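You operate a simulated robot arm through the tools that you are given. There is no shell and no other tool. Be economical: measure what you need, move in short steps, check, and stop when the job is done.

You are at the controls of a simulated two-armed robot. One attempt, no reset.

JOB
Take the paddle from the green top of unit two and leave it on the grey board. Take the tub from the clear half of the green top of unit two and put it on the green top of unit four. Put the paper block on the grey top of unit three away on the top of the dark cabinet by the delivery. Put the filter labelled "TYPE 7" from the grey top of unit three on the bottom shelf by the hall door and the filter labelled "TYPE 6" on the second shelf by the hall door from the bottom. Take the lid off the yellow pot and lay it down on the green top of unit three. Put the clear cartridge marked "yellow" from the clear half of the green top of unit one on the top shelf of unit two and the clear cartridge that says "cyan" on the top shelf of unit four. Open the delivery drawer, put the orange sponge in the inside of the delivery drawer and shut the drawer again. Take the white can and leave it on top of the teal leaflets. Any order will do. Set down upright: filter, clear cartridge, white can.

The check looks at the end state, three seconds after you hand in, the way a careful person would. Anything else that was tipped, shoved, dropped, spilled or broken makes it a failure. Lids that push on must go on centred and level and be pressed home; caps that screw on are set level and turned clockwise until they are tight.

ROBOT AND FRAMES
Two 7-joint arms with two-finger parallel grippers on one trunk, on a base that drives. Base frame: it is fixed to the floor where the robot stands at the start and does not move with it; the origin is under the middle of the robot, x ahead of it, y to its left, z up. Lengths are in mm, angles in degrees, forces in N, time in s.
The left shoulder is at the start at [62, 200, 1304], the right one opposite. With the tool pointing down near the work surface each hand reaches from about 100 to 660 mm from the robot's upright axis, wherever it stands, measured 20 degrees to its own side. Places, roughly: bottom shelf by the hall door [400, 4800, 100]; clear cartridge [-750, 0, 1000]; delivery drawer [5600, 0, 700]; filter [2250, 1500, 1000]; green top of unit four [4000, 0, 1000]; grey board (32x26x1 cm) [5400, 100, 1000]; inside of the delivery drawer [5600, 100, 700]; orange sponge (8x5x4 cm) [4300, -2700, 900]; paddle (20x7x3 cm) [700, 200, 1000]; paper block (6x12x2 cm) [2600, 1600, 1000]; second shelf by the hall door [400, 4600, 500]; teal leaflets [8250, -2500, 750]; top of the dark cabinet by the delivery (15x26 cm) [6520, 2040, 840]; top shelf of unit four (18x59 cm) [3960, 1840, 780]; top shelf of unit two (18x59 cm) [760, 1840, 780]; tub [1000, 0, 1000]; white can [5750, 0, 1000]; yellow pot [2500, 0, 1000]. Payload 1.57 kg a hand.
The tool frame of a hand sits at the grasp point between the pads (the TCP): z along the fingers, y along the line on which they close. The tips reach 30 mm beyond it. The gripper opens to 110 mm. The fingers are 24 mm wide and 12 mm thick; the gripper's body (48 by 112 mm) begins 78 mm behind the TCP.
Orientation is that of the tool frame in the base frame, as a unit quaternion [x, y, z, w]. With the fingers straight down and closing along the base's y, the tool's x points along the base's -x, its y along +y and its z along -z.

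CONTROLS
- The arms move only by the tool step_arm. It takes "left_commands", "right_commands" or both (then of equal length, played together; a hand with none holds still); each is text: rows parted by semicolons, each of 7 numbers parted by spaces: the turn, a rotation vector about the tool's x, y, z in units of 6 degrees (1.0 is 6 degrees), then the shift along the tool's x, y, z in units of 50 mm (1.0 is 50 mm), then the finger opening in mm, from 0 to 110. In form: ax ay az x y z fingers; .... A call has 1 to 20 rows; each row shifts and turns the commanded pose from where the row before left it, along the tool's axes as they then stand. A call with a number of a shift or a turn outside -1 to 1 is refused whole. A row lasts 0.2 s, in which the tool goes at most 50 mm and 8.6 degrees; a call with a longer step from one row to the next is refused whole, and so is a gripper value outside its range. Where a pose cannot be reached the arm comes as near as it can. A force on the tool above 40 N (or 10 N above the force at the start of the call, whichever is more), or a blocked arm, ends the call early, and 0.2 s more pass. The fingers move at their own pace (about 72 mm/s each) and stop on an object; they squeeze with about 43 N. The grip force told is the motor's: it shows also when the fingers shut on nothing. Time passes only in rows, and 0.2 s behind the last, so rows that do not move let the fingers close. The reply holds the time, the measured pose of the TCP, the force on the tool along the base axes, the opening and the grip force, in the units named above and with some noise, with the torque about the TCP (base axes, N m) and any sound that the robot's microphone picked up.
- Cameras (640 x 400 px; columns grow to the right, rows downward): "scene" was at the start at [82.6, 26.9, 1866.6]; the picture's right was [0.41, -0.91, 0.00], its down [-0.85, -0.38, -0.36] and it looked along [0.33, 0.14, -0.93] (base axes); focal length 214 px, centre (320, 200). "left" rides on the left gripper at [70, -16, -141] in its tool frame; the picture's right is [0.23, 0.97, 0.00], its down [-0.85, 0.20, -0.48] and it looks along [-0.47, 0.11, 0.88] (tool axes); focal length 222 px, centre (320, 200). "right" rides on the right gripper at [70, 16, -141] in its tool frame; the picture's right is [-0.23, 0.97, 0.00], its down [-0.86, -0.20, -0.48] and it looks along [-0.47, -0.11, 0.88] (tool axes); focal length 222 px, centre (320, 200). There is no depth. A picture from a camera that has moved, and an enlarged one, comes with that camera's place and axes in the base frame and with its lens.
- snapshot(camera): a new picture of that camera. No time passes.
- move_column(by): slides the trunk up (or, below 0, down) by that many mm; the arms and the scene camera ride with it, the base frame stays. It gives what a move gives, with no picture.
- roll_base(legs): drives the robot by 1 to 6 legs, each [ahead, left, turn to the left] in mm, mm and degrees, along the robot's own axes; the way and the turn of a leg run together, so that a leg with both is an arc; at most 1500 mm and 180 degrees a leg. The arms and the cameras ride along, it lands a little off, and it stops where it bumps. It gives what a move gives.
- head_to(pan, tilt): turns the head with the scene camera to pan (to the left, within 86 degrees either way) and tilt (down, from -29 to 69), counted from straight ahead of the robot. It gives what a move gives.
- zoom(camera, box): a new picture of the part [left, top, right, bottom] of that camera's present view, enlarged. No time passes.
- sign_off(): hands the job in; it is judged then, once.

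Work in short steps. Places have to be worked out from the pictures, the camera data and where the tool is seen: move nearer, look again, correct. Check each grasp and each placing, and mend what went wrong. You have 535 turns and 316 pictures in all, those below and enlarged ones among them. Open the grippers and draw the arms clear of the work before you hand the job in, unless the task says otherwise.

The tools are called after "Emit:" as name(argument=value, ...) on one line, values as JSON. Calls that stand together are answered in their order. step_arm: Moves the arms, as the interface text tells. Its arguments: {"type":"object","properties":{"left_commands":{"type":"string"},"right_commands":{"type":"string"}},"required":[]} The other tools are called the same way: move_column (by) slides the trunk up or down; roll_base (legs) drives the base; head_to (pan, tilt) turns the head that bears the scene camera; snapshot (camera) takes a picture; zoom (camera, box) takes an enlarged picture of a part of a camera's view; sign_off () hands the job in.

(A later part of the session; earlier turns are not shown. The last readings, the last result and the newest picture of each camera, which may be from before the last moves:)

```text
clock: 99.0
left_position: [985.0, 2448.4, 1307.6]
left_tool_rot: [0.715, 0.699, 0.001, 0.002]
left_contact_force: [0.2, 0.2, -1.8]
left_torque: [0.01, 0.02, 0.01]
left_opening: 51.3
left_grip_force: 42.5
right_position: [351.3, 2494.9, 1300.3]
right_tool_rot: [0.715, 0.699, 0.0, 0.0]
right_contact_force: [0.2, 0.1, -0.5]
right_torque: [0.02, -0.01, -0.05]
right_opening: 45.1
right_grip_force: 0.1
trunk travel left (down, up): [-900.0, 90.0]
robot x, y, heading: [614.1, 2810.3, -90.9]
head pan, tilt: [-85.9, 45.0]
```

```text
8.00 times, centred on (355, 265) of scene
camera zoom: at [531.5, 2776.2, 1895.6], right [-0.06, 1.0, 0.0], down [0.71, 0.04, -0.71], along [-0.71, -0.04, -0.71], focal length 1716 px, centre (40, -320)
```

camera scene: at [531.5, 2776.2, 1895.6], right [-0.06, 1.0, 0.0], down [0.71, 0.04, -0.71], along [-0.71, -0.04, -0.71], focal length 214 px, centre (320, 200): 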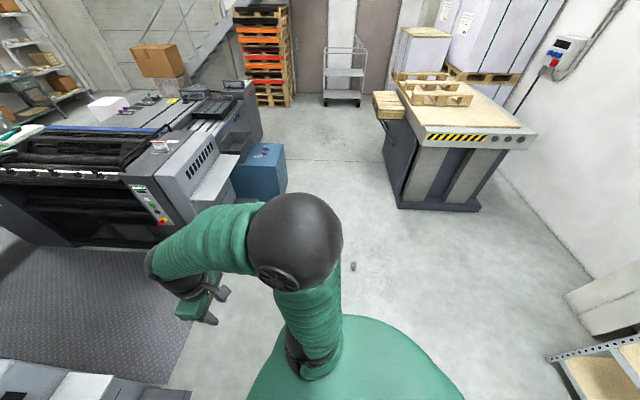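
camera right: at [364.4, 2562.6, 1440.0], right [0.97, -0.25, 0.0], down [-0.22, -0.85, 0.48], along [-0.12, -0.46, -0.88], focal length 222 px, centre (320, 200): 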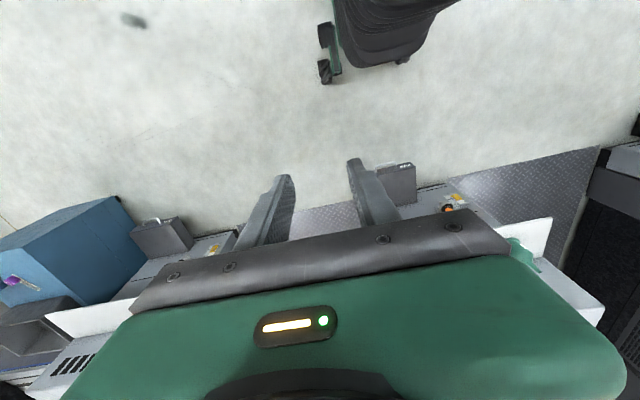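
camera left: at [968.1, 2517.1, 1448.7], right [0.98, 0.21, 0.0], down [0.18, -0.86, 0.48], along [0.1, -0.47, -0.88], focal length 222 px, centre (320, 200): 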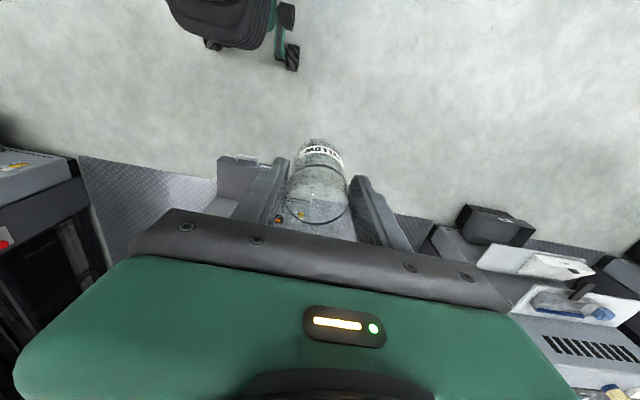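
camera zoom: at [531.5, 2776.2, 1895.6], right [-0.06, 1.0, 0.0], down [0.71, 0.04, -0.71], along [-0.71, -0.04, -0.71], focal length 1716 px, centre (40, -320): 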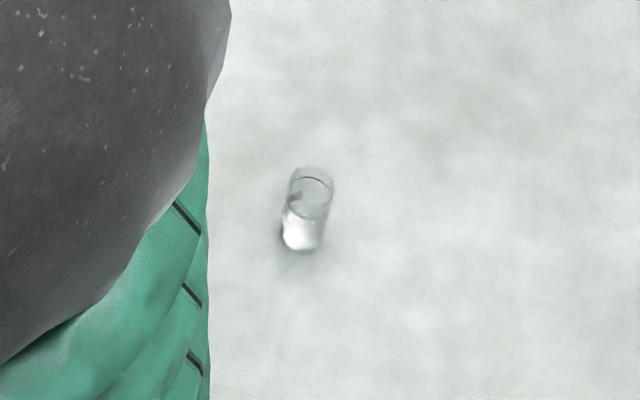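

It is the CYAN cartridge, standing upright on the floor near (-443,3026). First I place YELLOW: drive up to the shelf.

Emit:
roll_base(legs=[[0, 80, 0.9], [390, 0, 0]])

Emit:
head_to(pan=10, tilt=60)

Emit:
snapshot(camera="scene")

Emit:
zoom(camera="scene", box=[230, 110, 430, 250])

```text
clock: 102.0
left_position: [1044.0, 2071.0, 1313.1]
left_tool_rot: [0.713, 0.701, 0.005, 0.009]
left_contact_force: [-0.4, -0.6, -0.2]
left_torque: [0.04, -0.08, 0.0]
left_opening: 51.0
left_grip_force: 42.7
right_position: [408.5, 2112.0, 1297.3]
right_tool_rot: [0.713, 0.701, 0.006, 0.008]
right_contact_force: [-0.3, 1.3, 0.0]
right_torque: [-0.03, -0.07, 0.02]
right_opening: 45.1
right_grip_force: 0.0
trunk travel left (down, up): [-900.0, 90.0]
robot x, y, heading: [687.0, 2428.8, -90.2]
head pan, tilt: [-85.9, 45.0]
```

```text
clock: 103.8
left_position: [1057.1, 2066.2, 1309.2]
left_tool_rot: [0.713, 0.701, 0.002, 0.004]
left_contact_force: [0.7, -0.6, -1.8]
left_torque: [0.03, -0.03, 0.01]
left_opening: 51.3
left_grip_force: 42.8
right_position: [420.8, 2107.6, 1298.3]
right_tool_rot: [0.713, 0.701, 0.002, 0.002]
right_contact_force: [0.0, -0.6, -0.5]
right_torque: [-0.04, 0.02, -0.05]
right_opening: 44.9
right_grip_force: 0.0
trunk travel left (down, up): [-900.0, 90.0]
robot x, y, heading: [691.9, 2431.4, -90.4]
head pan, tilt: [10.0, 60.0]
```

```text
279 pictures are left
camera scene: at [686.6, 2330.8, 1876.0], right [-0.99, -0.17, -0.01], down [-0.14, 0.85, -0.5], along [0.09, -0.49, -0.87], focal length 214 px, centre (320, 200)
```

scene: 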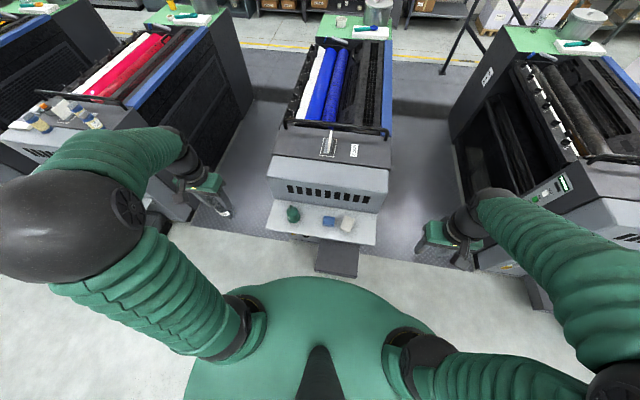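

```text
2.86 times, centred on (330, 180) of scene
camera zoom: at [686.6, 2330.8, 1876.0], right [-0.99, -0.17, -0.01], down [-0.14, 0.85, -0.5], along [0.09, -0.49, -0.87], focal length 613 px, centre (291, 257)
```

zoom: 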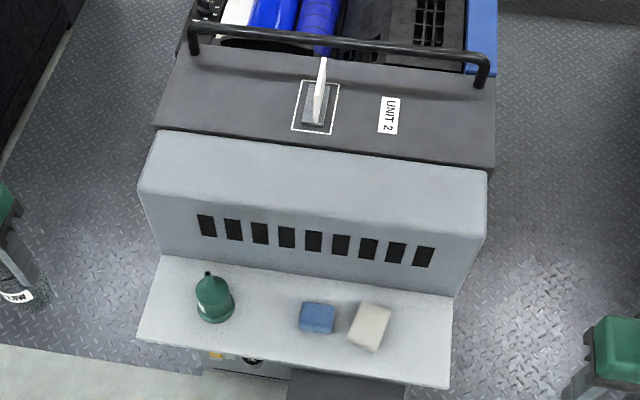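

Free spot at about (831,1850). I lower the column 300 mm to work at shelf height.

Emit:
move_column(by=-300)

Emit:
step_arm(left_commands="0 0 0 0 -0.75 0 20; 0 0 0 0 -0.75 0 20; 0 0 0 0 -0.75 0 20; 0 0 0 0 -0.75 0 20; 0 0 0 0 -0.75 0 20; 0 0 0 0 -0.75 0 20; 0 0 0 0 0 0 20; 0 0 0 0 0 0 20")

```text
clock: 106.8
left_position: [1068.1, 2067.6, 1005.6]
left_tool_rot: [0.713, 0.701, -0.001, 0.0]
left_contact_force: [0.4, 0.1, -1.2]
left_torque: [-0.01, -0.01, -0.01]
left_opening: 51.2
left_grip_force: 43.1
right_position: [431.9, 2108.3, 1000.8]
right_tool_rot: [0.713, 0.701, 0.0, 0.001]
right_contact_force: [0.1, 0.2, 0.3]
right_torque: [0.0, 0.0, 0.04]
right_opening: 44.8
right_grip_force: 0.0
trunk travel left (down, up): [-600.0, 390.0]
robot x, y, heading: [687.2, 2433.4, -90.3]
head pan, tilt: [10.0, 60.0]
```

```text
clock: 108.6
left_position: [843.3, 2068.2, 1008.5]
left_tool_rot: [0.713, 0.701, 0.0, 0.001]
left_contact_force: [0.1, 0.2, -1.5]
left_torque: [0.01, 0.02, 0.02]
left_opening: 51.0
left_grip_force: 43.0
right_position: [430.8, 2109.2, 999.4]
right_tool_rot: [0.713, 0.702, 0.0, 0.0]
right_contact_force: [0.2, 0.7, -0.5]
right_torque: [0.0, 0.0, 0.01]
right_opening: 44.8
right_grip_force: 0.0
trunk travel left (down, up): [-600.0, 390.0]
robot x, y, heading: [687.5, 2427.3, -90.6]
head pan, tilt: [10.0, 60.0]
```

Now forward over the shelf gap.

Emit:
step_arm(left_commands="0 0 0 -0.864 -0.03 0 20; 0 0 0 -0.864 -0.03 0 20; 0 0 0 -0.864 -0.03 0 20; 0 0 0 -0.864 -0.03 0 20; 0 0 0 -0.864 -0.03 0 20; 0 0 0 0 0 0.5 20; 0 0 0 0 0 0 20")

Emit:
zoom(camera="scene", box=[230, 110, 430, 250])

Emit:
snapshot(camera="left")

```text
clock: 110.2
left_position: [831.0, 1856.0, 982.5]
left_tool_rot: [0.713, 0.701, 0.0, 0.002]
left_contact_force: [0.4, 0.5, -1.4]
left_torque: [-0.01, 0.0, -0.02]
left_opening: 51.0
left_grip_force: 42.6
right_position: [430.1, 2107.8, 1001.5]
right_tool_rot: [0.712, 0.702, 0.0, 0.0]
right_contact_force: [0.0, -0.2, 0.2]
right_torque: [0.01, 0.01, 0.02]
right_opening: 45.0
right_grip_force: 0.0
trunk travel left (down, up): [-600.0, 390.0]
robot x, y, heading: [687.3, 2429.1, -90.3]
head pan, tilt: [10.0, 60.0]
```

```text
2.86 times, centred on (330, 180) of scene
camera zoom: at [698.7, 2330.8, 1576.0], right [-0.99, -0.17, 0.0], down [-0.15, 0.85, -0.5], along [0.08, -0.49, -0.87], focal length 613 px, centre (291, 257)
```

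zoom: 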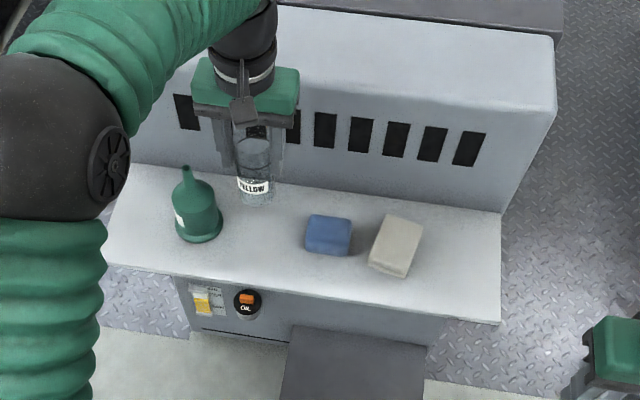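

```text
276 pictures are left
camera left: at [815.1, 1925.4, 1123.6], right [0.98, 0.21, 0.0], down [0.19, -0.86, 0.48], along [0.1, -0.47, -0.88], focal length 222 px, centre (320, 200)
```

left: 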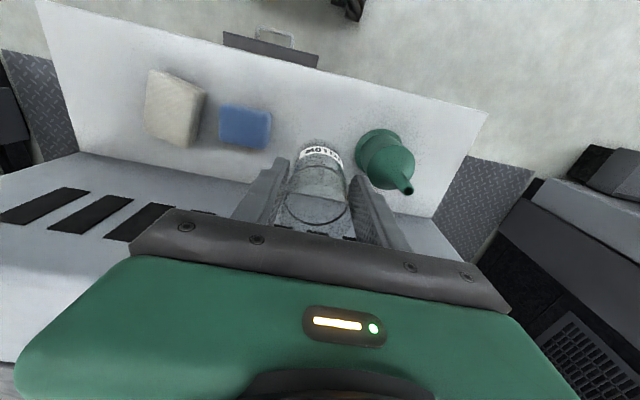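

The gap is fine. I descend slowly, watching the force.

Emit:
step_arm(left_commands="0 0 0 0 0 0.6 20; 0 0 0 0 0 0.6 20; 0 0 0 0 0 0.5 20; 0 0 0 0 0 0.1 20; 0 0 0 0 0 0.08 20; 0 0 0 0 0 0 20")

Emit:
zoom(camera="scene", box=[260, 140, 360, 210])

```text
clock: 111.6
left_position: [830.0, 1854.1, 889.7]
left_tool_rot: [0.713, 0.701, 0.0, 0.001]
left_contact_force: [-0.2, -0.2, -0.8]
left_torque: [0.04, 0.01, 0.01]
left_opening: 51.0
left_grip_force: 43.4
right_position: [430.6, 2107.4, 1000.4]
right_tool_rot: [0.713, 0.702, 0.0, 0.0]
right_contact_force: [-0.1, 0.5, -0.4]
right_torque: [-0.02, 0.03, 0.03]
right_opening: 45.1
right_grip_force: 0.0
trunk travel left (down, up): [-600.0, 390.0]
robot x, y, heading: [691.5, 2429.3, -89.9]
head pan, tilt: [10.0, 60.0]
```

```text
5.71 times, centred on (310, 175) of scene
camera zoom: at [698.6, 2330.2, 1575.9], right [-0.99, -0.17, 0.0], down [-0.15, 0.85, -0.5], along [0.08, -0.49, -0.87], focal length 1226 px, centre (377, 343)
```

zoom: 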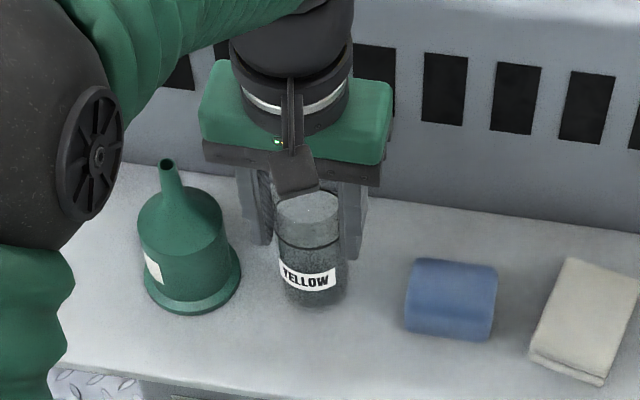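

Nearly there; small steps down.

Emit:
step_arm(left_commands="0 0 0 0 0 0.06 20; 0 0 0 0 0 0.06 20; 0 0 0 0 0 0.06 20; 0 0 0 0 0 0 20")

```text
clock: 112.6
left_position: [831.0, 1854.4, 882.0]
left_tool_rot: [0.712, 0.702, -0.002, 0.003]
left_contact_force: [3.5, 0.0, 19.8]
left_torque: [0.18, -0.2, 0.01]
left_opening: 51.0
left_grip_force: 42.9
right_position: [430.7, 2109.9, 1001.9]
right_tool_rot: [0.713, 0.701, 0.001, 0.002]
right_contact_force: [0.3, 0.5, -0.3]
right_torque: [0.02, -0.02, 0.01]
right_opening: 45.0
right_grip_force: 0.1
trunk travel left (down, up): [-600.0, 390.0]
robot x, y, heading: [686.9, 2430.7, -90.2]
head pan, tilt: [10.0, 60.0]
```

Contact. I ease off slightly, open, rise and check.

Emit:
step_arm(left_commands="0 0 0 0 0 -0.03 20; 0 0 0 0 0 0 66; 0 0 0 0 0 0 66; 0 0 0 0 0 -0.5 66; 0 0 0 0 0 -1 66; 0 0 0 0 0 -1 66; 0 0 0 0 0 -1 66")

Emit:
zoom(camera="scene", box=[260, 140, 360, 210])

```text
clock: 114.2
left_position: [829.4, 1854.3, 1055.9]
left_tool_rot: [0.713, 0.701, 0.0, 0.002]
left_contact_force: [0.3, -0.6, 1.1]
left_torque: [0.0, 0.0, 0.0]
left_opening: 66.0
left_grip_force: 0.1
right_position: [430.1, 2109.4, 1000.5]
right_tool_rot: [0.713, 0.701, 0.0, 0.002]
right_contact_force: [-0.3, -0.5, -0.5]
right_torque: [-0.04, 0.01, 0.03]
right_opening: 45.1
right_grip_force: 0.1
trunk travel left (down, up): [-600.0, 390.0]
robot x, y, heading: [689.3, 2428.2, -90.2]
head pan, tilt: [10.0, 60.0]
```

```text
5.71 times, centred on (310, 175) of scene
camera zoom: at [698.3, 2331.9, 1576.0], right [-0.99, -0.17, 0.0], down [-0.14, 0.85, -0.5], along [0.08, -0.49, -0.87], focal length 1226 px, centre (377, 343)
```

zoom: 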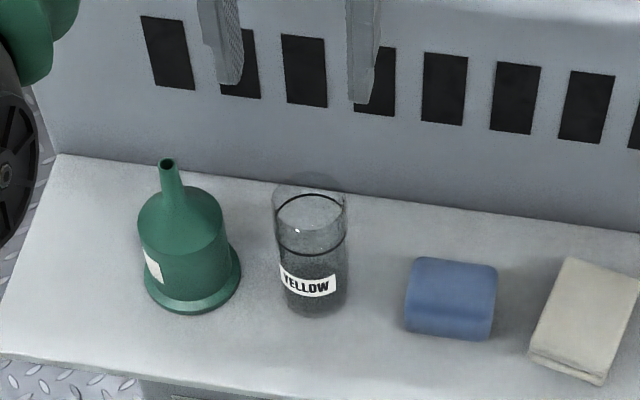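

YELLOW is placed well. I retract, then drive to the cartridge on the floor.

Emit:
step_arm(left_commands="0 0 0 0.8 0.4 -0.4 66; 0 0 0 0.8 0.4 -0.4 66; 0 0 0 0.8 0.4 -0.4 66; 0 0 0 0.8 0.4 -0.4 66; 0 0 0 0.8 0.4 -0.4 66", right_commands="0 0 0 0 0 0 110; 0 0 0 0 0 0 110; 0 0 0 0 0 0 110; 0 0 0 0 0 0 110; 0 0 0 0 0 0 110")

Emit:
roll_base(legs=[[-400, 0, 0], [0, 0, -90], [480, 0, 0]])

Emit:
head_to(pan=-10, tilt=60)

Emit:
snapshot(camera="scene")

```text
clock: 115.4
left_position: [936.1, 2053.4, 1156.4]
left_tool_rot: [0.713, 0.701, -0.001, 0.0]
left_contact_force: [0.5, 0.0, 0.2]
left_torque: [-0.02, 0.02, -0.04]
left_opening: 65.9
left_grip_force: 0.1
right_position: [429.9, 2110.1, 1000.8]
right_tool_rot: [0.712, 0.702, 0.0, 0.001]
right_contact_force: [-0.6, 0.4, -0.1]
right_torque: [0.0, 0.03, -0.02]
right_opening: 110.1
right_grip_force: 0.1
trunk travel left (down, up): [-600.0, 390.0]
robot x, y, heading: [685.8, 2428.8, -90.5]
head pan, tilt: [10.0, 60.0]
```

```text
clock: 124.1
left_position: [-164.7, 2564.7, 1155.3]
left_tool_rot: [1.0, 0.004, -0.002, 0.001]
left_contact_force: [0.2, 0.3, -0.3]
left_torque: [0.0, -0.04, 0.01]
left_opening: 65.8
left_grip_force: 0.0
right_position: [-119.4, 3072.1, 1000.5]
right_tool_rot: [1.0, 0.003, -0.001, 0.0]
right_contact_force: [1.1, 0.1, 0.2]
right_torque: [0.02, 0.01, 0.02]
right_opening: 109.9
right_grip_force: 0.0
trunk travel left (down, up): [-600.0, 390.0]
robot x, y, heading: [206.9, 2823.9, -179.0]
head pan, tilt: [10.0, 60.0]
```

```text
clock: 124.9
left_position: [-165.1, 2566.2, 1155.3]
left_tool_rot: [1.0, 0.004, -0.001, 0.001]
left_contact_force: [0.3, 0.4, -0.2]
left_torque: [0.0, -0.02, -0.03]
left_opening: 66.0
left_grip_force: 0.1
right_position: [-119.4, 3072.3, 1000.6]
right_tool_rot: [1.0, 0.004, 0.001, 0.0]
right_contact_force: [-0.5, -0.7, -0.3]
right_torque: [-0.01, 0.03, -0.02]
right_opening: 110.6
right_grip_force: 0.0
trunk travel left (down, up): [-600.0, 390.0]
robot x, y, heading: [208.6, 2821.4, -178.8]
head pan, tilt: [-10.0, 60.0]
```

```text
273 pictures are left
camera scene: at [108.2, 2831.1, 1576.0], right [0.16, 0.99, 0.0], down [0.86, -0.14, -0.5], along [-0.49, 0.08, -0.87], focal length 214 px, centre (320, 200)
```

scene: 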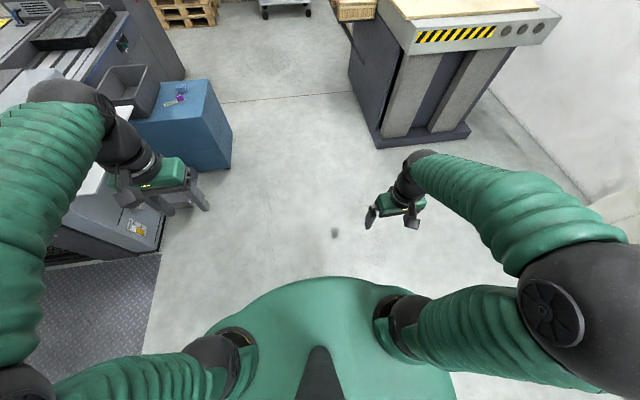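

I refine the cartridge's position with a zoom.

Emit:
zoom(camera="scene", box=[315, 212, 355, 252])

```text
10.00 times, centred on (335, 232) of scene
camera zoom: at [108.2, 2831.1, 1576.0], right [0.16, 0.99, 0.0], down [0.86, -0.14, -0.5], along [-0.49, 0.08, -0.87], focal length 2145 px, centre (170, -120)
```

zoom: 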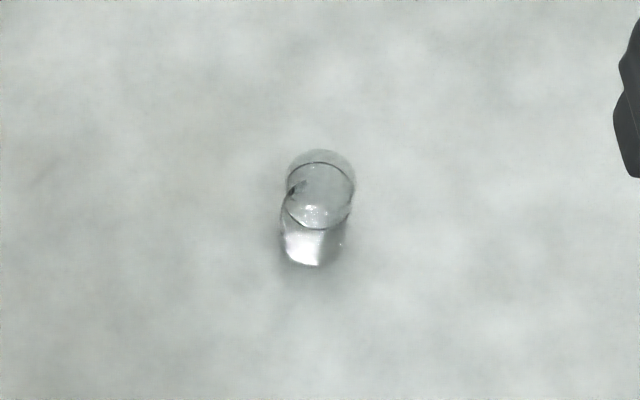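

Cartridge at about (-444,3031). I drive 140 mm ahead and lower the column.

Emit:
roll_base(legs=[[140, 0, 0]])

Emit:
move_column(by=-590)

Emit:
snapshot(camera="right")

Emit:
snapshot(camera="scene")

```text
clock: 126.2
left_position: [-305.4, 2564.2, 1156.0]
left_tool_rot: [1.0, 0.003, -0.003, 0.001]
left_contact_force: [-0.6, 0.8, 0.9]
left_torque: [-0.05, 0.04, 0.0]
left_opening: 65.9
left_grip_force: 0.0
right_position: [-258.9, 3069.5, 1000.3]
right_tool_rot: [1.0, 0.003, -0.001, 0.0]
right_contact_force: [0.0, 0.4, -0.1]
right_torque: [0.0, 0.0, -0.01]
right_opening: 110.0
right_grip_force: 0.2
trunk travel left (down, up): [-600.0, 390.0]
robot x, y, heading: [65.3, 2821.1, -179.1]
head pan, tilt: [-10.0, 60.0]
```

```text
refused: -590 is not a number from -400 to 400
```

```text
271 pictures are left
camera right: at [-189.9, 3053.6, 1141.3], right [-0.22, -0.98, 0.0], down [-0.86, 0.19, 0.48], along [-0.47, 0.11, -0.88], focal length 222 px, centre (320, 200)
```

right: 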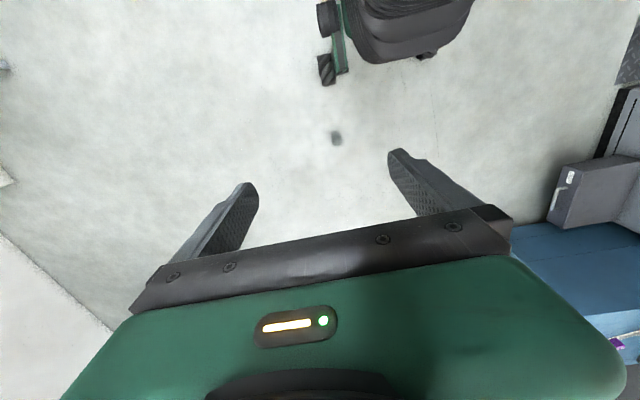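

```text
270 pictures are left
camera scene: at [-29.5, 2829.2, 1576.2], right [0.16, 0.99, 0.0], down [0.85, -0.14, -0.5], along [-0.49, 0.08, -0.87], focal length 214 px, centre (320, 200)
```

scene: 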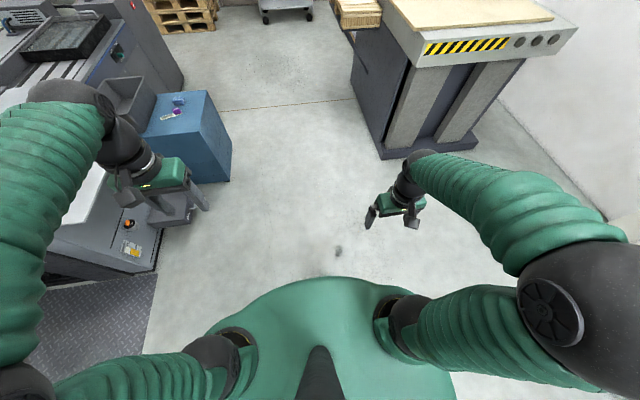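

I move the right hand over the cartridge, then lower the column in two moves.

Emit:
step_arm(right_commands="0 0 0 -0.925 0.2 0 110; 0 0 0 -0.925 0.2 0 110; 0 0 0 -0.925 0.2 0 110; 0 0 0 -0.925 0.2 0 110")

Emit:
move_column(by=-400)

Emit:
snapshot(camera="right")

```text
clock: 127.2
left_position: [-306.8, 2563.5, 1154.6]
left_tool_rot: [1.0, 0.003, 0.0, 0.0]
left_contact_force: [0.1, 0.8, 0.9]
left_torque: [-0.01, -0.04, 0.0]
left_opening: 66.0
left_grip_force: 0.0
right_position: [-446.3, 3029.0, 998.4]
right_tool_rot: [1.0, 0.003, 0.001, 0.0]
right_contact_force: [-0.6, -0.3, 0.5]
right_torque: [0.0, -0.04, 0.02]
right_opening: 109.9
right_grip_force: 0.0
trunk travel left (down, up): [-600.0, 390.0]
robot x, y, heading: [65.2, 2818.8, -179.1]
head pan, tilt: [-10.0, 60.0]
```

```text
clock: 131.1
left_position: [-304.7, 2564.9, 756.5]
left_tool_rot: [1.0, 0.004, -0.001, 0.001]
left_contact_force: [1.2, -0.4, -0.1]
left_torque: [0.0, -0.02, 0.01]
left_opening: 65.9
left_grip_force: 0.2
right_position: [-444.2, 3029.2, 599.6]
right_tool_rot: [1.0, 0.003, 0.0, 0.0]
right_contact_force: [-0.4, 0.5, -0.1]
right_torque: [0.03, 0.0, 0.0]
right_opening: 110.2
right_grip_force: 0.1
trunk travel left (down, up): [-200.0, 790.0]
robot x, y, heading: [64.8, 2819.6, -179.1]
head pan, tilt: [-10.0, 60.0]
```

```text
269 pictures are left
camera right: at [-376.2, 3013.1, 740.6], right [-0.22, -0.98, 0.0], down [-0.86, 0.19, 0.48], along [-0.47, 0.11, -0.88], focal length 222 px, centre (320, 200)
```

right: 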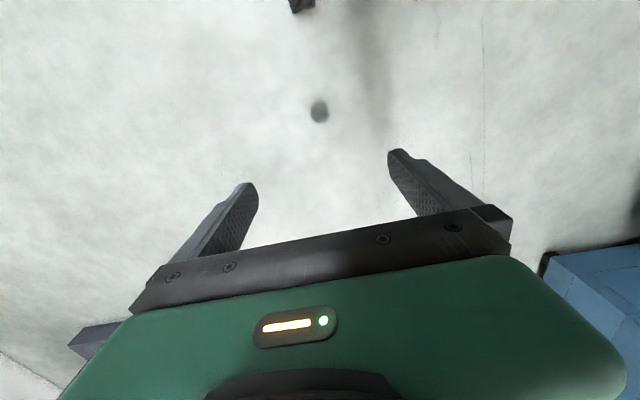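

Small correction, then lower further.

Emit:
move_column(by=-195)

Emit:
step_arm(right_commands="0 0 0 -0.16 -0.12 0 110; 0 0 0 0 0 0.9 110; 0 0 0 0 0 0.9 110; 0 0 0 0 0 0.9 110; 0 0 0 0 0 0.9 110; 0 0 0 0 0 0 110; 0 0 0 0 0 0 110")

Emit:
snapshot(camera="right")

```text
clock: 133.2
left_position: [-303.0, 2563.2, 560.1]
left_tool_rot: [1.0, 0.004, -0.001, 0.0]
left_contact_force: [-0.1, -0.2, 0.5]
left_torque: [0.0, -0.02, -0.01]
left_opening: 66.0
left_grip_force: 0.0
right_position: [-445.9, 3029.6, 405.6]
right_tool_rot: [1.0, 0.004, 0.0, 0.0]
right_contact_force: [-0.2, -0.5, 0.1]
right_torque: [0.01, 0.04, -0.03]
right_opening: 110.0
right_grip_force: 0.0
trunk travel left (down, up): [-5.0, 985.0]
robot x, y, heading: [70.8, 2817.6, -178.8]
head pan, tilt: [-10.0, 60.0]
```

```text
clock: 134.8
left_position: [-304.6, 2563.5, 561.2]
left_tool_rot: [1.0, 0.003, -0.001, 0.001]
left_contact_force: [0.3, 0.0, 0.9]
left_torque: [0.01, -0.01, -0.01]
left_opening: 66.2
left_grip_force: 0.2
right_position: [-454.1, 3031.9, 223.8]
right_tool_rot: [1.0, 0.004, 0.0, 0.0]
right_contact_force: [0.1, 0.2, 0.8]
right_torque: [0.01, 0.0, 0.01]
right_opening: 109.9
right_grip_force: 0.0
trunk travel left (down, up): [-5.0, 985.0]
robot x, y, heading: [64.8, 2822.0, -179.1]
head pan, tilt: [-10.0, 60.0]
```

```text
268 pictures are left
camera right: at [-385.3, 3015.4, 364.5], right [-0.22, -0.98, 0.0], down [-0.86, 0.19, 0.48], along [-0.47, 0.11, -0.88], focal length 222 px, centre (320, 200)
```

right: 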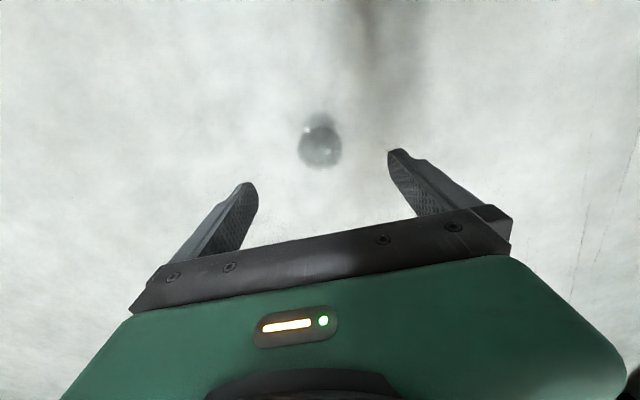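

I shift 8 mm toward the robot, descend part way, and re-check centring.

Emit:
step_arm(right_commands="0 0 0 0.17 0 0.3 110; 0 0 0 0 0 0.7 110; 0 0 0 0 0 0 110; 0 0 0 0 0 0 110")

Emit:
snapshot(camera="right")

```text
clock: 135.8
left_position: [-304.2, 2564.6, 561.4]
left_tool_rot: [1.0, 0.003, -0.001, 0.002]
left_contact_force: [-0.8, 0.3, 0.3]
left_torque: [-0.03, -0.03, 0.03]
left_opening: 65.8
left_grip_force: 0.0
right_position: [-442.8, 3032.7, 174.6]
right_tool_rot: [1.0, 0.003, 0.0, 0.0]
right_contact_force: [-0.9, 0.1, 0.3]
right_torque: [0.04, 0.0, 0.0]
right_opening: 109.8
right_grip_force: 0.0
trunk travel left (down, up): [-5.0, 985.0]
robot x, y, heading: [61.9, 2821.1, -179.4]
head pan, tilt: [-10.0, 60.0]
```

```text
267 pictures are left
camera right: at [-375.2, 3017.2, 314.5], right [-0.22, -0.98, 0.0], down [-0.86, 0.19, 0.48], along [-0.47, 0.11, -0.88], focal length 222 px, centre (320, 200)
```

right: 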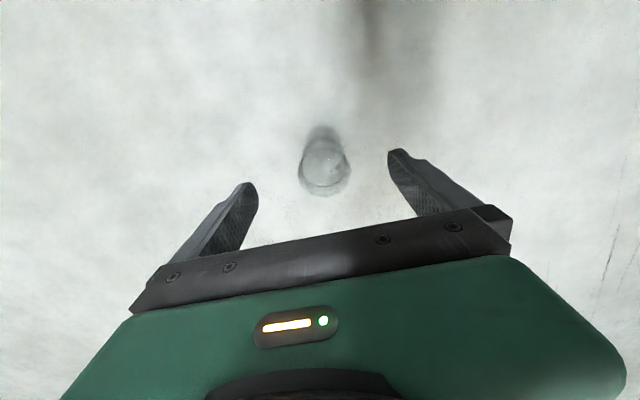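

Centred within 3 mm. I descend and grip, with a tight command.

Emit:
step_arm(right_commands="0 0 0 0 0.07 0.5 110; 0 0 0 0 0 0.5 110; 0 0 0 0 0 0.55 110; 0 0 0 0 0 0 30; 0 0 0 0 0 0 20; 0 0 0 0 0 0 20; 0 0 0 0 0 0 20; 0 0 0 0 0 0 20")

Emit:
snapshot(camera="right")

```text
clock: 137.6
left_position: [-305.5, 2563.1, 562.0]
left_tool_rot: [1.0, 0.004, 0.0, 0.001]
left_contact_force: [0.3, 0.6, 0.6]
left_torque: [-0.02, 0.03, 0.01]
left_opening: 65.9
left_grip_force: 0.0
right_position: [-444.9, 3032.6, 97.2]
right_tool_rot: [1.0, 0.003, 0.0, 0.0]
right_contact_force: [-0.8, -0.3, 1.0]
right_torque: [-0.01, 0.03, 0.02]
right_opening: 49.6
right_grip_force: 43.5
trunk travel left (down, up): [-5.0, 985.0]
robot x, y, heading: [68.6, 2816.6, -179.0]
head pan, tilt: [-10.0, 60.0]
```

```text
266 pictures are left
camera right: at [-376.9, 3017.2, 237.7], right [-0.22, -0.98, 0.0], down [-0.86, 0.19, 0.48], along [-0.47, 0.11, -0.88], focal length 222 px, centre (320, 200)
```

right: 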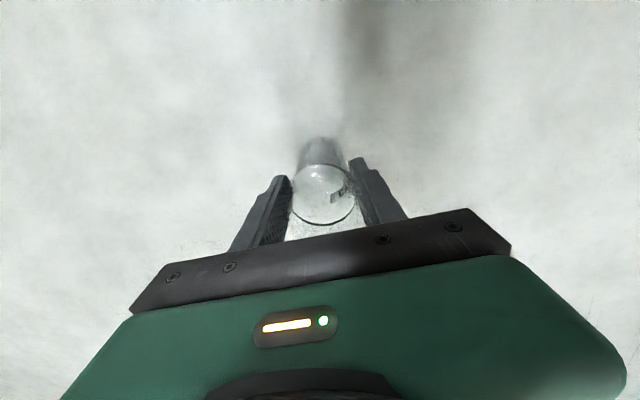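

The opening differs from YELLOW's good grip; I re-centre 3 mm farther out and grip again.

Emit:
step_arm(right_commands="0 0 0 0 0 0 70; 0 0 0 0 0 0 70; 0 0 0 -0.06 0 0 70; 0 0 0 0 0 0 30; 0 0 0 0 0 0 20; 0 0 0 0 0 0 20; 0 0 0 0 0 0 20")

Emit:
snapshot(camera="right")

```text
clock: 139.2
left_position: [-304.7, 2563.5, 560.7]
left_tool_rot: [1.0, 0.003, 0.0, 0.001]
left_contact_force: [0.4, 0.3, 0.2]
left_torque: [0.01, -0.01, 0.0]
left_opening: 66.0
left_grip_force: 0.1
right_position: [-449.0, 3032.3, 98.6]
right_tool_rot: [1.0, 0.004, -0.001, 0.0]
right_contact_force: [0.6, 0.7, 0.1]
right_torque: [0.11, 0.07, -0.04]
right_opening: 49.8
right_grip_force: 42.6
trunk travel left (down, up): [-5.0, 985.0]
robot x, y, heading: [65.9, 2817.9, -179.2]
head pan, tilt: [-10.0, 60.0]
```

```text
265 pictures are left
camera right: at [-379.6, 3016.7, 237.8], right [-0.22, -0.98, 0.0], down [-0.86, 0.19, 0.48], along [-0.47, 0.11, -0.88], focal length 222 px, centre (320, 200)
```

right: 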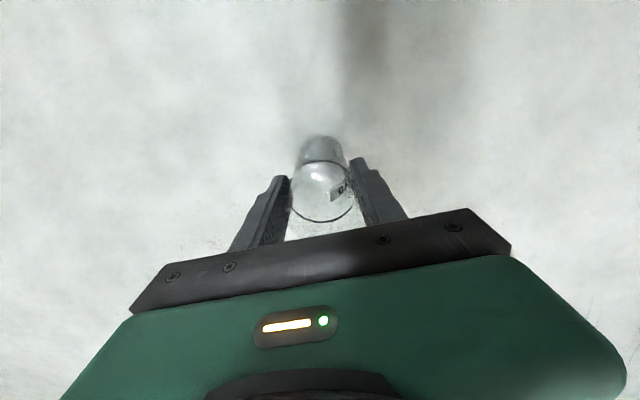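

Alignment now matches YELLOW's. I lift and raise the column, watching the grip.

Emit:
step_arm(right_commands="0 0 0 0 0 -0.5 20; 0 0 0 0 0 -0.8 20; 0 0 0 0 0 -0.8 20; 0 0 0 0 0 -0.8 20; 0 0 0 0.5 0 -0.8 20; 0 0 0 0.5 0 -0.8 20; 0 0 0 0.5 0 -0.5 20")

Emit:
move_column(by=400)

Emit:
snapshot(camera="right")

```text
clock: 140.8
left_position: [-304.1, 2563.5, 560.1]
left_tool_rot: [1.0, 0.003, -0.001, 0.001]
left_contact_force: [-0.6, 0.2, 0.2]
left_torque: [-0.01, -0.03, -0.02]
left_opening: 65.9
left_grip_force: 0.0
right_position: [-369.3, 3033.0, 347.9]
right_tool_rot: [1.0, 0.002, 0.0, 0.0]
right_contact_force: [-1.2, 0.4, -1.9]
right_torque: [0.02, -0.02, 0.03]
right_opening: 49.9
right_grip_force: 42.7
trunk travel left (down, up): [-5.0, 985.0]
robot x, y, heading: [67.0, 2817.8, -179.2]
head pan, tilt: [-10.0, 60.0]
```

```text
clock: 144.6
left_position: [-305.2, 2563.9, 961.2]
left_tool_rot: [1.0, 0.004, 0.0, 0.001]
left_contact_force: [0.7, -0.4, -1.3]
left_torque: [-0.03, -0.02, -0.01]
left_opening: 65.9
left_grip_force: 0.0
right_position: [-370.4, 3032.8, 747.1]
right_tool_rot: [1.0, 0.004, -0.001, 0.0]
right_contact_force: [0.6, -0.1, -0.5]
right_torque: [0.01, -0.02, 0.01]
right_opening: 49.2
right_grip_force: 43.3
trunk travel left (down, up): [-405.0, 585.0]
robot x, y, heading: [67.1, 2817.7, -179.2]
head pan, tilt: [-10.0, 60.0]
```

```text
264 pictures are left
camera right: at [-302.1, 3016.3, 887.5], right [-0.22, -0.98, 0.0], down [-0.86, 0.19, 0.48], along [-0.47, 0.11, -0.88], focal length 222 px, centre (320, 200)
```

right: 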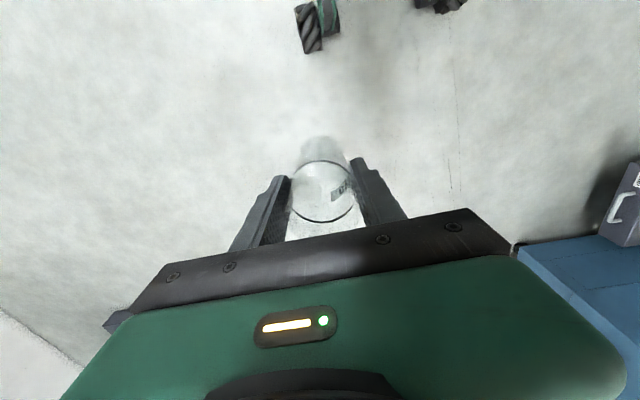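

The opening crept from 49.9 to 49.2; I idle to see if it is slipping.

Emit:
step_arm(right_commands="0 0 0 0 0 0 20; 0 0 0 0 0 0 20; 0 0 0 0 0 0 20; 0 0 0 0 0 0 20; 0 0 0 0 0 0 20; 0 0 0 0 0 0 20; 0 0 0 0 0 0 20; 0 0 0 0 0 0 20")

Emit:
head_to(pan=-30, tilt=50)

Emit:
zoom(camera="scene", box=[250, 150, 410, 270])

```text
clock: 146.4
left_position: [-304.7, 2563.4, 961.9]
left_tool_rot: [1.0, 0.004, 0.0, 0.001]
left_contact_force: [0.2, -0.3, 0.9]
left_torque: [0.03, -0.02, 0.02]
left_opening: 66.0
left_grip_force: 0.2
right_position: [-371.8, 3033.5, 748.2]
right_tool_rot: [1.0, 0.003, -0.001, 0.0]
right_contact_force: [0.0, 0.8, -1.1]
right_torque: [-0.02, -0.04, -0.01]
right_opening: 49.4
right_grip_force: 43.2
trunk travel left (down, up): [-405.0, 585.0]
robot x, y, heading: [66.6, 2817.3, -179.1]
head pan, tilt: [-10.0, 60.0]
```

```text
clock: 147.3
left_position: [-304.8, 2563.9, 960.2]
left_tool_rot: [1.0, 0.004, -0.002, 0.0]
left_contact_force: [-0.3, 0.0, -0.4]
left_torque: [0.03, 0.0, 0.0]
left_opening: 65.9
left_grip_force: 0.1
right_position: [-370.5, 3033.6, 747.5]
right_tool_rot: [1.0, 0.003, 0.0, 0.001]
right_contact_force: [-0.1, -0.3, -1.6]
right_torque: [-0.01, -0.02, -0.03]
right_opening: 49.4
right_grip_force: 42.9
trunk travel left (down, up): [-405.0, 585.0]
robot x, y, heading: [65.3, 2816.0, -179.2]
head pan, tilt: [-30.0, 50.0]
```

```text
3.33 times, centred on (330, 210) of scene
camera zoom: at [-34.0, 2855.8, 1393.5], right [0.49, 0.87, 0.0], down [0.67, -0.37, -0.64], along [-0.56, 0.31, -0.77], focal length 715 px, centre (287, 167)
```

zoom: 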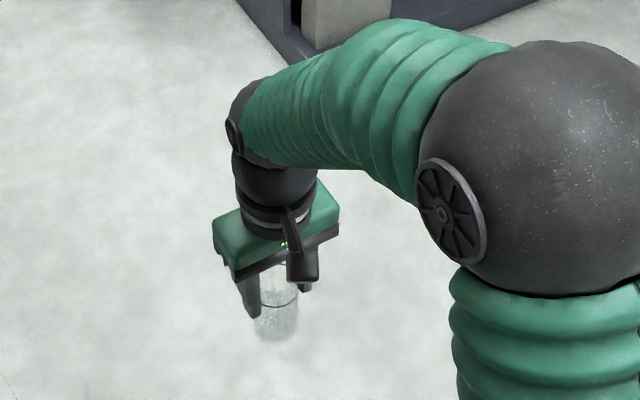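

Grip is stable. I turn to face the units and look along the way to unit four.

Emit:
roll_base(legs=[[0, 0, 89]])

Emit:
move_column(by=300)

Emit:
head_to(pan=80, tilt=25)

Emit:
snapshot(camera="scene")

```text
clock: 151.6
left_position: [333.3, 2454.0, 960.9]
left_tool_rot: [0.694, 0.72, 0.0, 0.001]
left_contact_force: [-0.4, 1.1, 0.0]
left_torque: [0.0, -0.01, -0.01]
left_opening: 65.8
left_grip_force: 0.1
right_position: [-135.6, 2375.5, 747.5]
right_tool_rot: [0.695, 0.719, 0.0, 0.0]
right_contact_force: [0.9, 0.0, -1.1]
right_torque: [0.0, -0.02, 0.03]
right_opening: 49.3
right_grip_force: 43.3
trunk travel left (down, up): [-405.0, 585.0]
robot x, y, heading: [68.1, 2818.8, -87.4]
head pan, tilt: [-30.0, 50.0]
```

```text
clock: 154.6
left_position: [331.5, 2454.0, 1261.7]
left_tool_rot: [0.695, 0.719, 0.0, 0.001]
left_contact_force: [-0.6, -0.4, -1.0]
left_torque: [0.01, 0.02, -0.01]
left_opening: 66.1
left_grip_force: 0.1
right_position: [-135.3, 2375.3, 1047.2]
right_tool_rot: [0.694, 0.72, 0.0, 0.001]
right_contact_force: [0.2, -0.6, -2.0]
right_torque: [0.02, 0.02, -0.01]
right_opening: 48.6
right_grip_force: 42.5
trunk travel left (down, up): [-705.0, 285.0]
robot x, y, heading: [65.1, 2822.4, -87.6]
head pan, tilt: [-30.0, 50.0]
```

```text
clock: 156.4
left_position: [332.4, 2454.5, 1262.0]
left_tool_rot: [0.695, 0.719, -0.001, 0.001]
left_contact_force: [-0.6, 1.1, 1.1]
left_torque: [0.02, -0.01, -0.01]
left_opening: 66.1
left_grip_force: 0.1
right_position: [-136.0, 2375.4, 1047.5]
right_tool_rot: [0.695, 0.719, -0.001, 0.001]
right_contact_force: [-0.5, 0.1, -1.2]
right_torque: [-0.02, 0.0, -0.02]
right_opening: 48.9
right_grip_force: 43.0
trunk travel left (down, up): [-705.0, 285.0]
robot x, y, heading: [66.3, 2815.3, -87.5]
head pan, tilt: [80.0, 25.0]
```

```text
262 pictures are left
camera scene: at [158.6, 2773.9, 1731.1], right [-0.13, -0.99, 0.0], down [-0.42, 0.06, -0.91], along [0.9, -0.12, -0.42], focal length 214 px, centre (320, 200)
```

scene: 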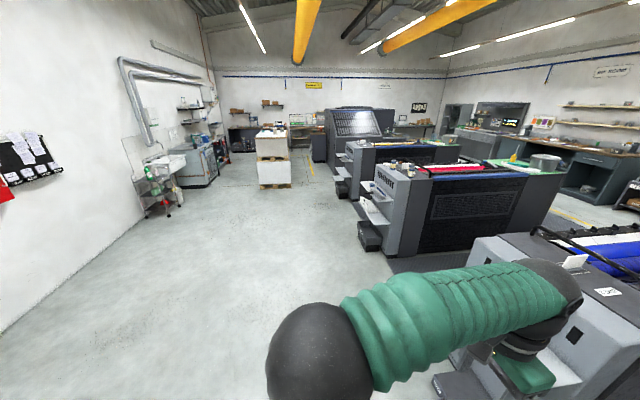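

The opening shrinks a bit with each jolt, so it is slipping. I set it on the floor here and regrip lower down.

Emit:
move_column(by=-400)

Emit:
move_column(by=-295)

Emit:
step_arm(right_commands="0 0 0 0 0 0.5 20; 0 0 0 0 0 0.8 20; 0 0 0 0 0 0.8 20; 0 0 0 0 0 0.8 20; 0 0 0 0 0 0.8 20; 0 0 0 0 0 0.5 20; 0 0 0 0 0 0 20; 0 0 0 0 0 0 20")

Emit:
head_to(pan=-20, tilt=60)

Emit:
zoom(camera="scene", box=[240, 100, 400, 200])

```text
clock: 160.3
left_position: [331.1, 2454.7, 860.6]
left_tool_rot: [0.694, 0.72, -0.001, 0.001]
left_contact_force: [0.3, -0.3, -1.1]
left_torque: [0.02, 0.0, -0.02]
left_opening: 66.0
left_grip_force: 0.0
right_position: [-135.2, 2375.2, 647.7]
right_tool_rot: [0.695, 0.719, 0.0, 0.0]
right_contact_force: [-0.4, 0.4, -2.0]
right_torque: [0.04, -0.03, 0.02]
right_opening: 48.5
right_grip_force: 43.6
trunk travel left (down, up): [-305.0, 685.0]
robot x, y, heading: [68.1, 2817.8, -87.1]
head pan, tilt: [80.0, 25.0]
```

```text
clock: 163.2
left_position: [331.7, 2455.7, 566.2]
left_tool_rot: [0.695, 0.719, -0.001, 0.001]
left_contact_force: [1.4, -0.3, 0.1]
left_torque: [0.01, -0.03, 0.02]
left_opening: 66.2
left_grip_force: 0.1
right_position: [-135.7, 2378.1, 352.0]
right_tool_rot: [0.695, 0.719, 0.0, 0.001]
right_contact_force: [-0.5, 0.6, -1.2]
right_torque: [0.04, 0.01, 0.01]
right_opening: 48.5
right_grip_force: 42.6
trunk travel left (down, up): [-10.0, 980.0]
robot x, y, heading: [66.3, 2814.0, -87.5]
head pan, tilt: [80.0, 25.0]
```

```text
clock: 165.0
left_position: [332.1, 2455.7, 566.2]
left_tool_rot: [0.695, 0.719, -0.001, 0.0]
left_contact_force: [0.2, -0.5, -0.1]
left_torque: [0.01, -0.02, 0.0]
left_opening: 66.0
left_grip_force: 0.0
right_position: [-133.8, 2375.3, 141.9]
right_tool_rot: [0.694, 0.72, -0.001, 0.001]
right_contact_force: [0.1, -1.0, -2.0]
right_torque: [0.01, 0.01, -0.03]
right_opening: 48.5
right_grip_force: 43.5
trunk travel left (down, up): [-10.0, 980.0]
robot x, y, heading: [65.1, 2818.3, -87.3]
head pan, tilt: [80.0, 25.0]
```

```text
clock: 166.8
left_position: [332.9, 2455.6, 565.3]
left_tool_rot: [0.694, 0.72, 0.0, 0.002]
left_contact_force: [-0.1, -0.1, -0.7]
left_torque: [0.0, 0.03, 0.01]
left_opening: 66.1
left_grip_force: 0.0
right_position: [-133.5, 2375.4, 141.9]
right_tool_rot: [0.695, 0.719, 0.0, 0.001]
right_contact_force: [0.0, 0.2, -0.7]
right_torque: [0.01, 0.03, 0.0]
right_opening: 48.4
right_grip_force: 43.1
trunk travel left (down, up): [-10.0, 980.0]
robot x, y, heading: [66.6, 2817.8, -87.5]
head pan, tilt: [-20.0, 60.0]
```

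```text
4.00 times, centred on (320, 150) of scene
camera zoom: at [47.2, 2723.3, 986.0], right [-0.95, 0.3, 0.0], down [0.26, 0.83, -0.5], along [-0.15, -0.48, -0.87], focal length 858 px, centre (320, 400)
```

zoom: 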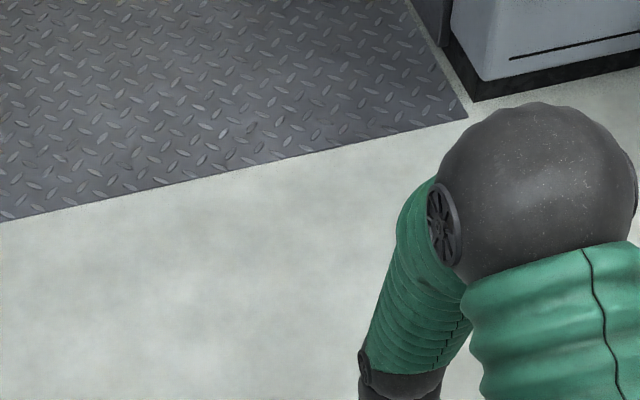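

I lower to the floor with small last steps.

Emit:
step_arm(right_commands="0 0 0 0 0 0.3 20; 0 0 0 0 0 0.3 20; 0 0 0 0 0 0.06 20; 0 0 0 0 0 0.06 20; 0 0 0 0 0 0.06 20; 0 0 0 0 0 0 20")

Emit:
snapshot(camera="right")

```text
clock: 168.2
left_position: [331.7, 2455.3, 566.7]
left_tool_rot: [0.695, 0.719, 0.0, 0.002]
left_contact_force: [-0.3, -0.7, 0.2]
left_torque: [-0.01, -0.01, -0.02]
left_opening: 65.7
left_grip_force: 0.0
right_position: [-132.4, 2376.3, 104.5]
right_tool_rot: [0.694, 0.72, -0.001, 0.001]
right_contact_force: [-0.2, -0.8, -1.5]
right_torque: [0.0, -0.04, 0.02]
right_opening: 48.1
right_grip_force: 43.5
trunk travel left (down, up): [-10.0, 980.0]
robot x, y, heading: [69.5, 2817.9, -87.6]
head pan, tilt: [-20.0, 60.0]
```

```text
260 pictures are left
camera right: at [-120.1, 2445.7, 244.1], right [0.98, -0.19, 0.0], down [-0.17, -0.86, 0.48], along [-0.09, -0.47, -0.88], focal length 222 px, centre (320, 200)
```

right: 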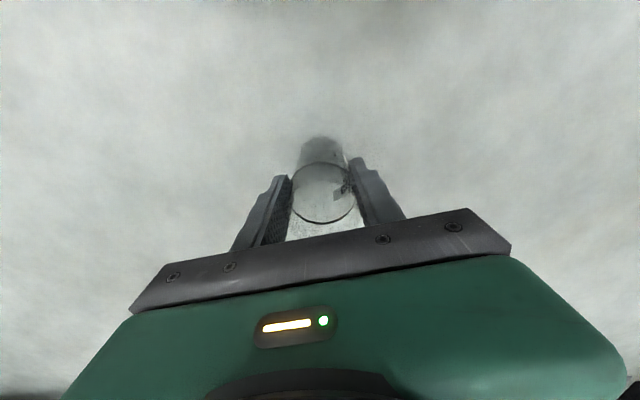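

Not yet touching; continue down in small steps.

Emit:
step_arm(right_commands="0 0 0 0 0 0.06 20; 0 0 0 0 0 0.06 20; 0 0 0 0 0 0 20")

```text
clock: 169.0
left_position: [332.0, 2455.3, 566.1]
left_tool_rot: [0.694, 0.72, 0.0, 0.001]
left_contact_force: [0.0, 0.0, 0.0]
left_torque: [0.01, 0.03, -0.03]
left_opening: 65.9
left_grip_force: 0.1
right_position: [-134.3, 2375.6, 98.0]
right_tool_rot: [0.695, 0.719, -0.001, 0.001]
right_contact_force: [-0.7, -0.1, -1.7]
right_torque: [-0.01, 0.01, 0.01]
right_opening: 48.1
right_grip_force: 43.3
trunk travel left (down, up): [-10.0, 980.0]
robot x, y, heading: [67.5, 2816.6, -87.4]
head pan, tilt: [-20.0, 60.0]
```

Emit:
step_arm(right_commands="0 0 0 0 0 0.06 20; 0 0 0 0 0 0.04 20; 0 0 0 0 0 0 20")

```text
clock: 169.9
left_position: [333.9, 2456.7, 567.1]
left_tool_rot: [0.696, 0.718, -0.004, 0.001]
left_contact_force: [-0.1, 0.1, 0.2]
left_torque: [0.01, -0.06, -0.01]
left_opening: 66.1
left_grip_force: 0.2
right_position: [-134.3, 2374.5, 95.9]
right_tool_rot: [0.696, 0.718, -0.004, 0.002]
right_contact_force: [0.9, 7.1, 31.5]
right_torque: [0.22, -0.21, -0.03]
right_opening: 47.6
right_grip_force: 43.1
trunk travel left (down, up): [-10.0, 980.0]
robot x, y, heading: [67.6, 2819.0, -87.4]
head pan, tilt: [-20.0, 60.0]
stopped in row 3 (right hand): the force on the tool passed its limit at 40 N (the readings are from after the stop); the commanded pose is now the measured one
```

On the floor. I release and see how it sits between the fingers.

Emit:
step_arm(right_commands="0 0 0 0 0 -0.04 20; 0 0 0 0 0 0 70; 0 0 0 0 0 0 70; 0 0 0 0 0 0 70")

Emit:
snapshot(camera="right")

Emit:
zoom(camera="right", box=[220, 100, 420, 260])

```text
clock: 170.9
left_position: [332.2, 2454.3, 566.6]
left_tool_rot: [0.694, 0.72, 0.001, 0.002]
left_contact_force: [-0.7, -0.5, 0.1]
left_torque: [0.03, -0.02, -0.02]
left_opening: 65.9
left_grip_force: 0.1
right_position: [-133.9, 2373.8, 94.1]
right_tool_rot: [0.695, 0.719, -0.001, 0.003]
right_contact_force: [-0.2, -0.6, 0.0]
right_torque: [0.01, -0.03, -0.02]
right_opening: 70.0
right_grip_force: 0.0
trunk travel left (down, up): [-10.0, 980.0]
robot x, y, heading: [63.3, 2821.1, -87.7]
head pan, tilt: [-20.0, 60.0]
```

```text
259 pictures are left
camera right: at [-121.2, 2444.5, 235.0], right [0.98, -0.19, 0.0], down [-0.17, -0.86, 0.48], along [-0.09, -0.47, -0.88], focal length 222 px, centre (320, 200)
```

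right: 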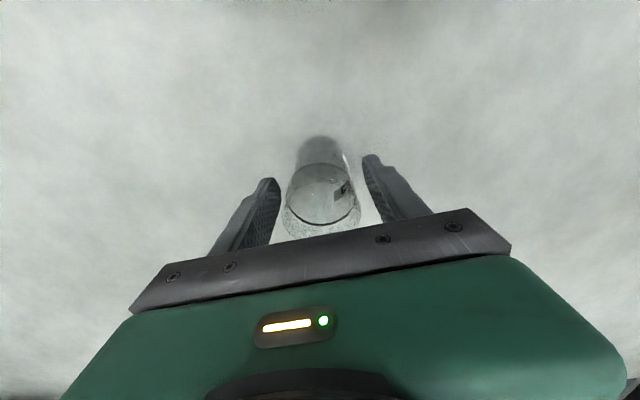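

```text
2.50 times, centred on (320, 180) of right
camera zoom: at [-121.2, 2444.5, 235.0], right [0.98, -0.19, 0.0], down [-0.17, -0.86, 0.48], along [-0.09, -0.47, -0.88], focal length 555 px, centre (320, 250)
```

zoom: 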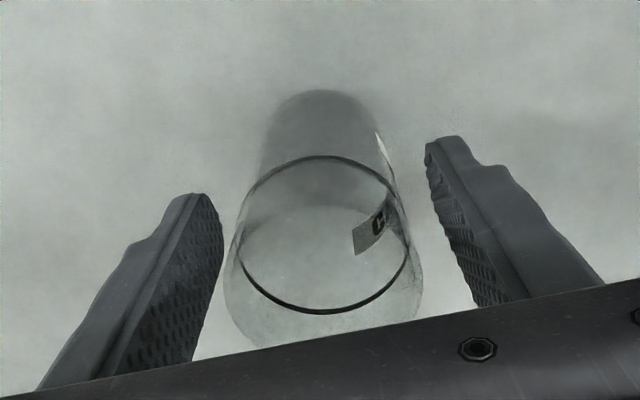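

The cartridge is only about 108 mm tall, so I was gripping just its top. I go 32 mm lower and grip there.

Emit:
step_arm(right_commands="0 0 0 0 0 0.3 75; 0 0 0 0 0 0.32 75; 0 0 0 0 0 0 30; 0 0 0 0 0 0 20; 0 0 0 0 0 0 20; 0 0 0 0 0 0 20")

Emit:
zoom(camera="right", box=[220, 100, 420, 260])

```text
clock: 172.3
left_position: [331.9, 2455.8, 567.1]
left_tool_rot: [0.695, 0.719, 0.0, 0.002]
left_contact_force: [0.2, 0.3, 0.5]
left_torque: [0.0, 0.0, 0.01]
left_opening: 65.8
left_grip_force: 0.0
right_position: [-133.6, 2373.1, 64.5]
right_tool_rot: [0.696, 0.718, -0.001, 0.002]
right_contact_force: [0.4, -1.0, 1.3]
right_torque: [-0.08, 0.03, -0.02]
right_opening: 47.8
right_grip_force: 42.7
trunk travel left (down, up): [-10.0, 980.0]
robot x, y, heading: [66.7, 2819.4, -87.6]
head pan, tilt: [-20.0, 60.0]
```

```text
2.50 times, centred on (320, 180) of right
camera zoom: at [-121.6, 2443.4, 203.9], right [0.98, -0.19, 0.0], down [-0.17, -0.86, 0.48], along [-0.09, -0.47, -0.88], focal length 555 px, centre (320, 250)
```

zoom: 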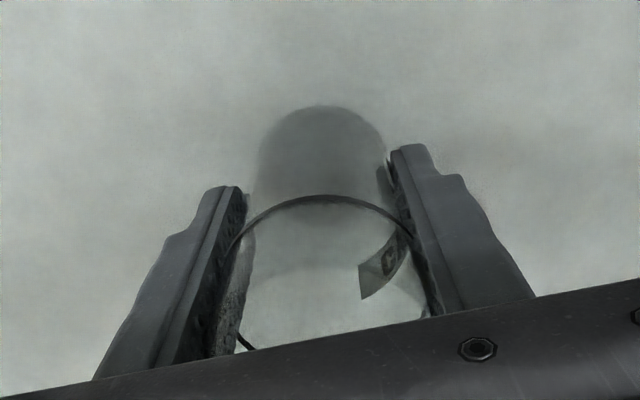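

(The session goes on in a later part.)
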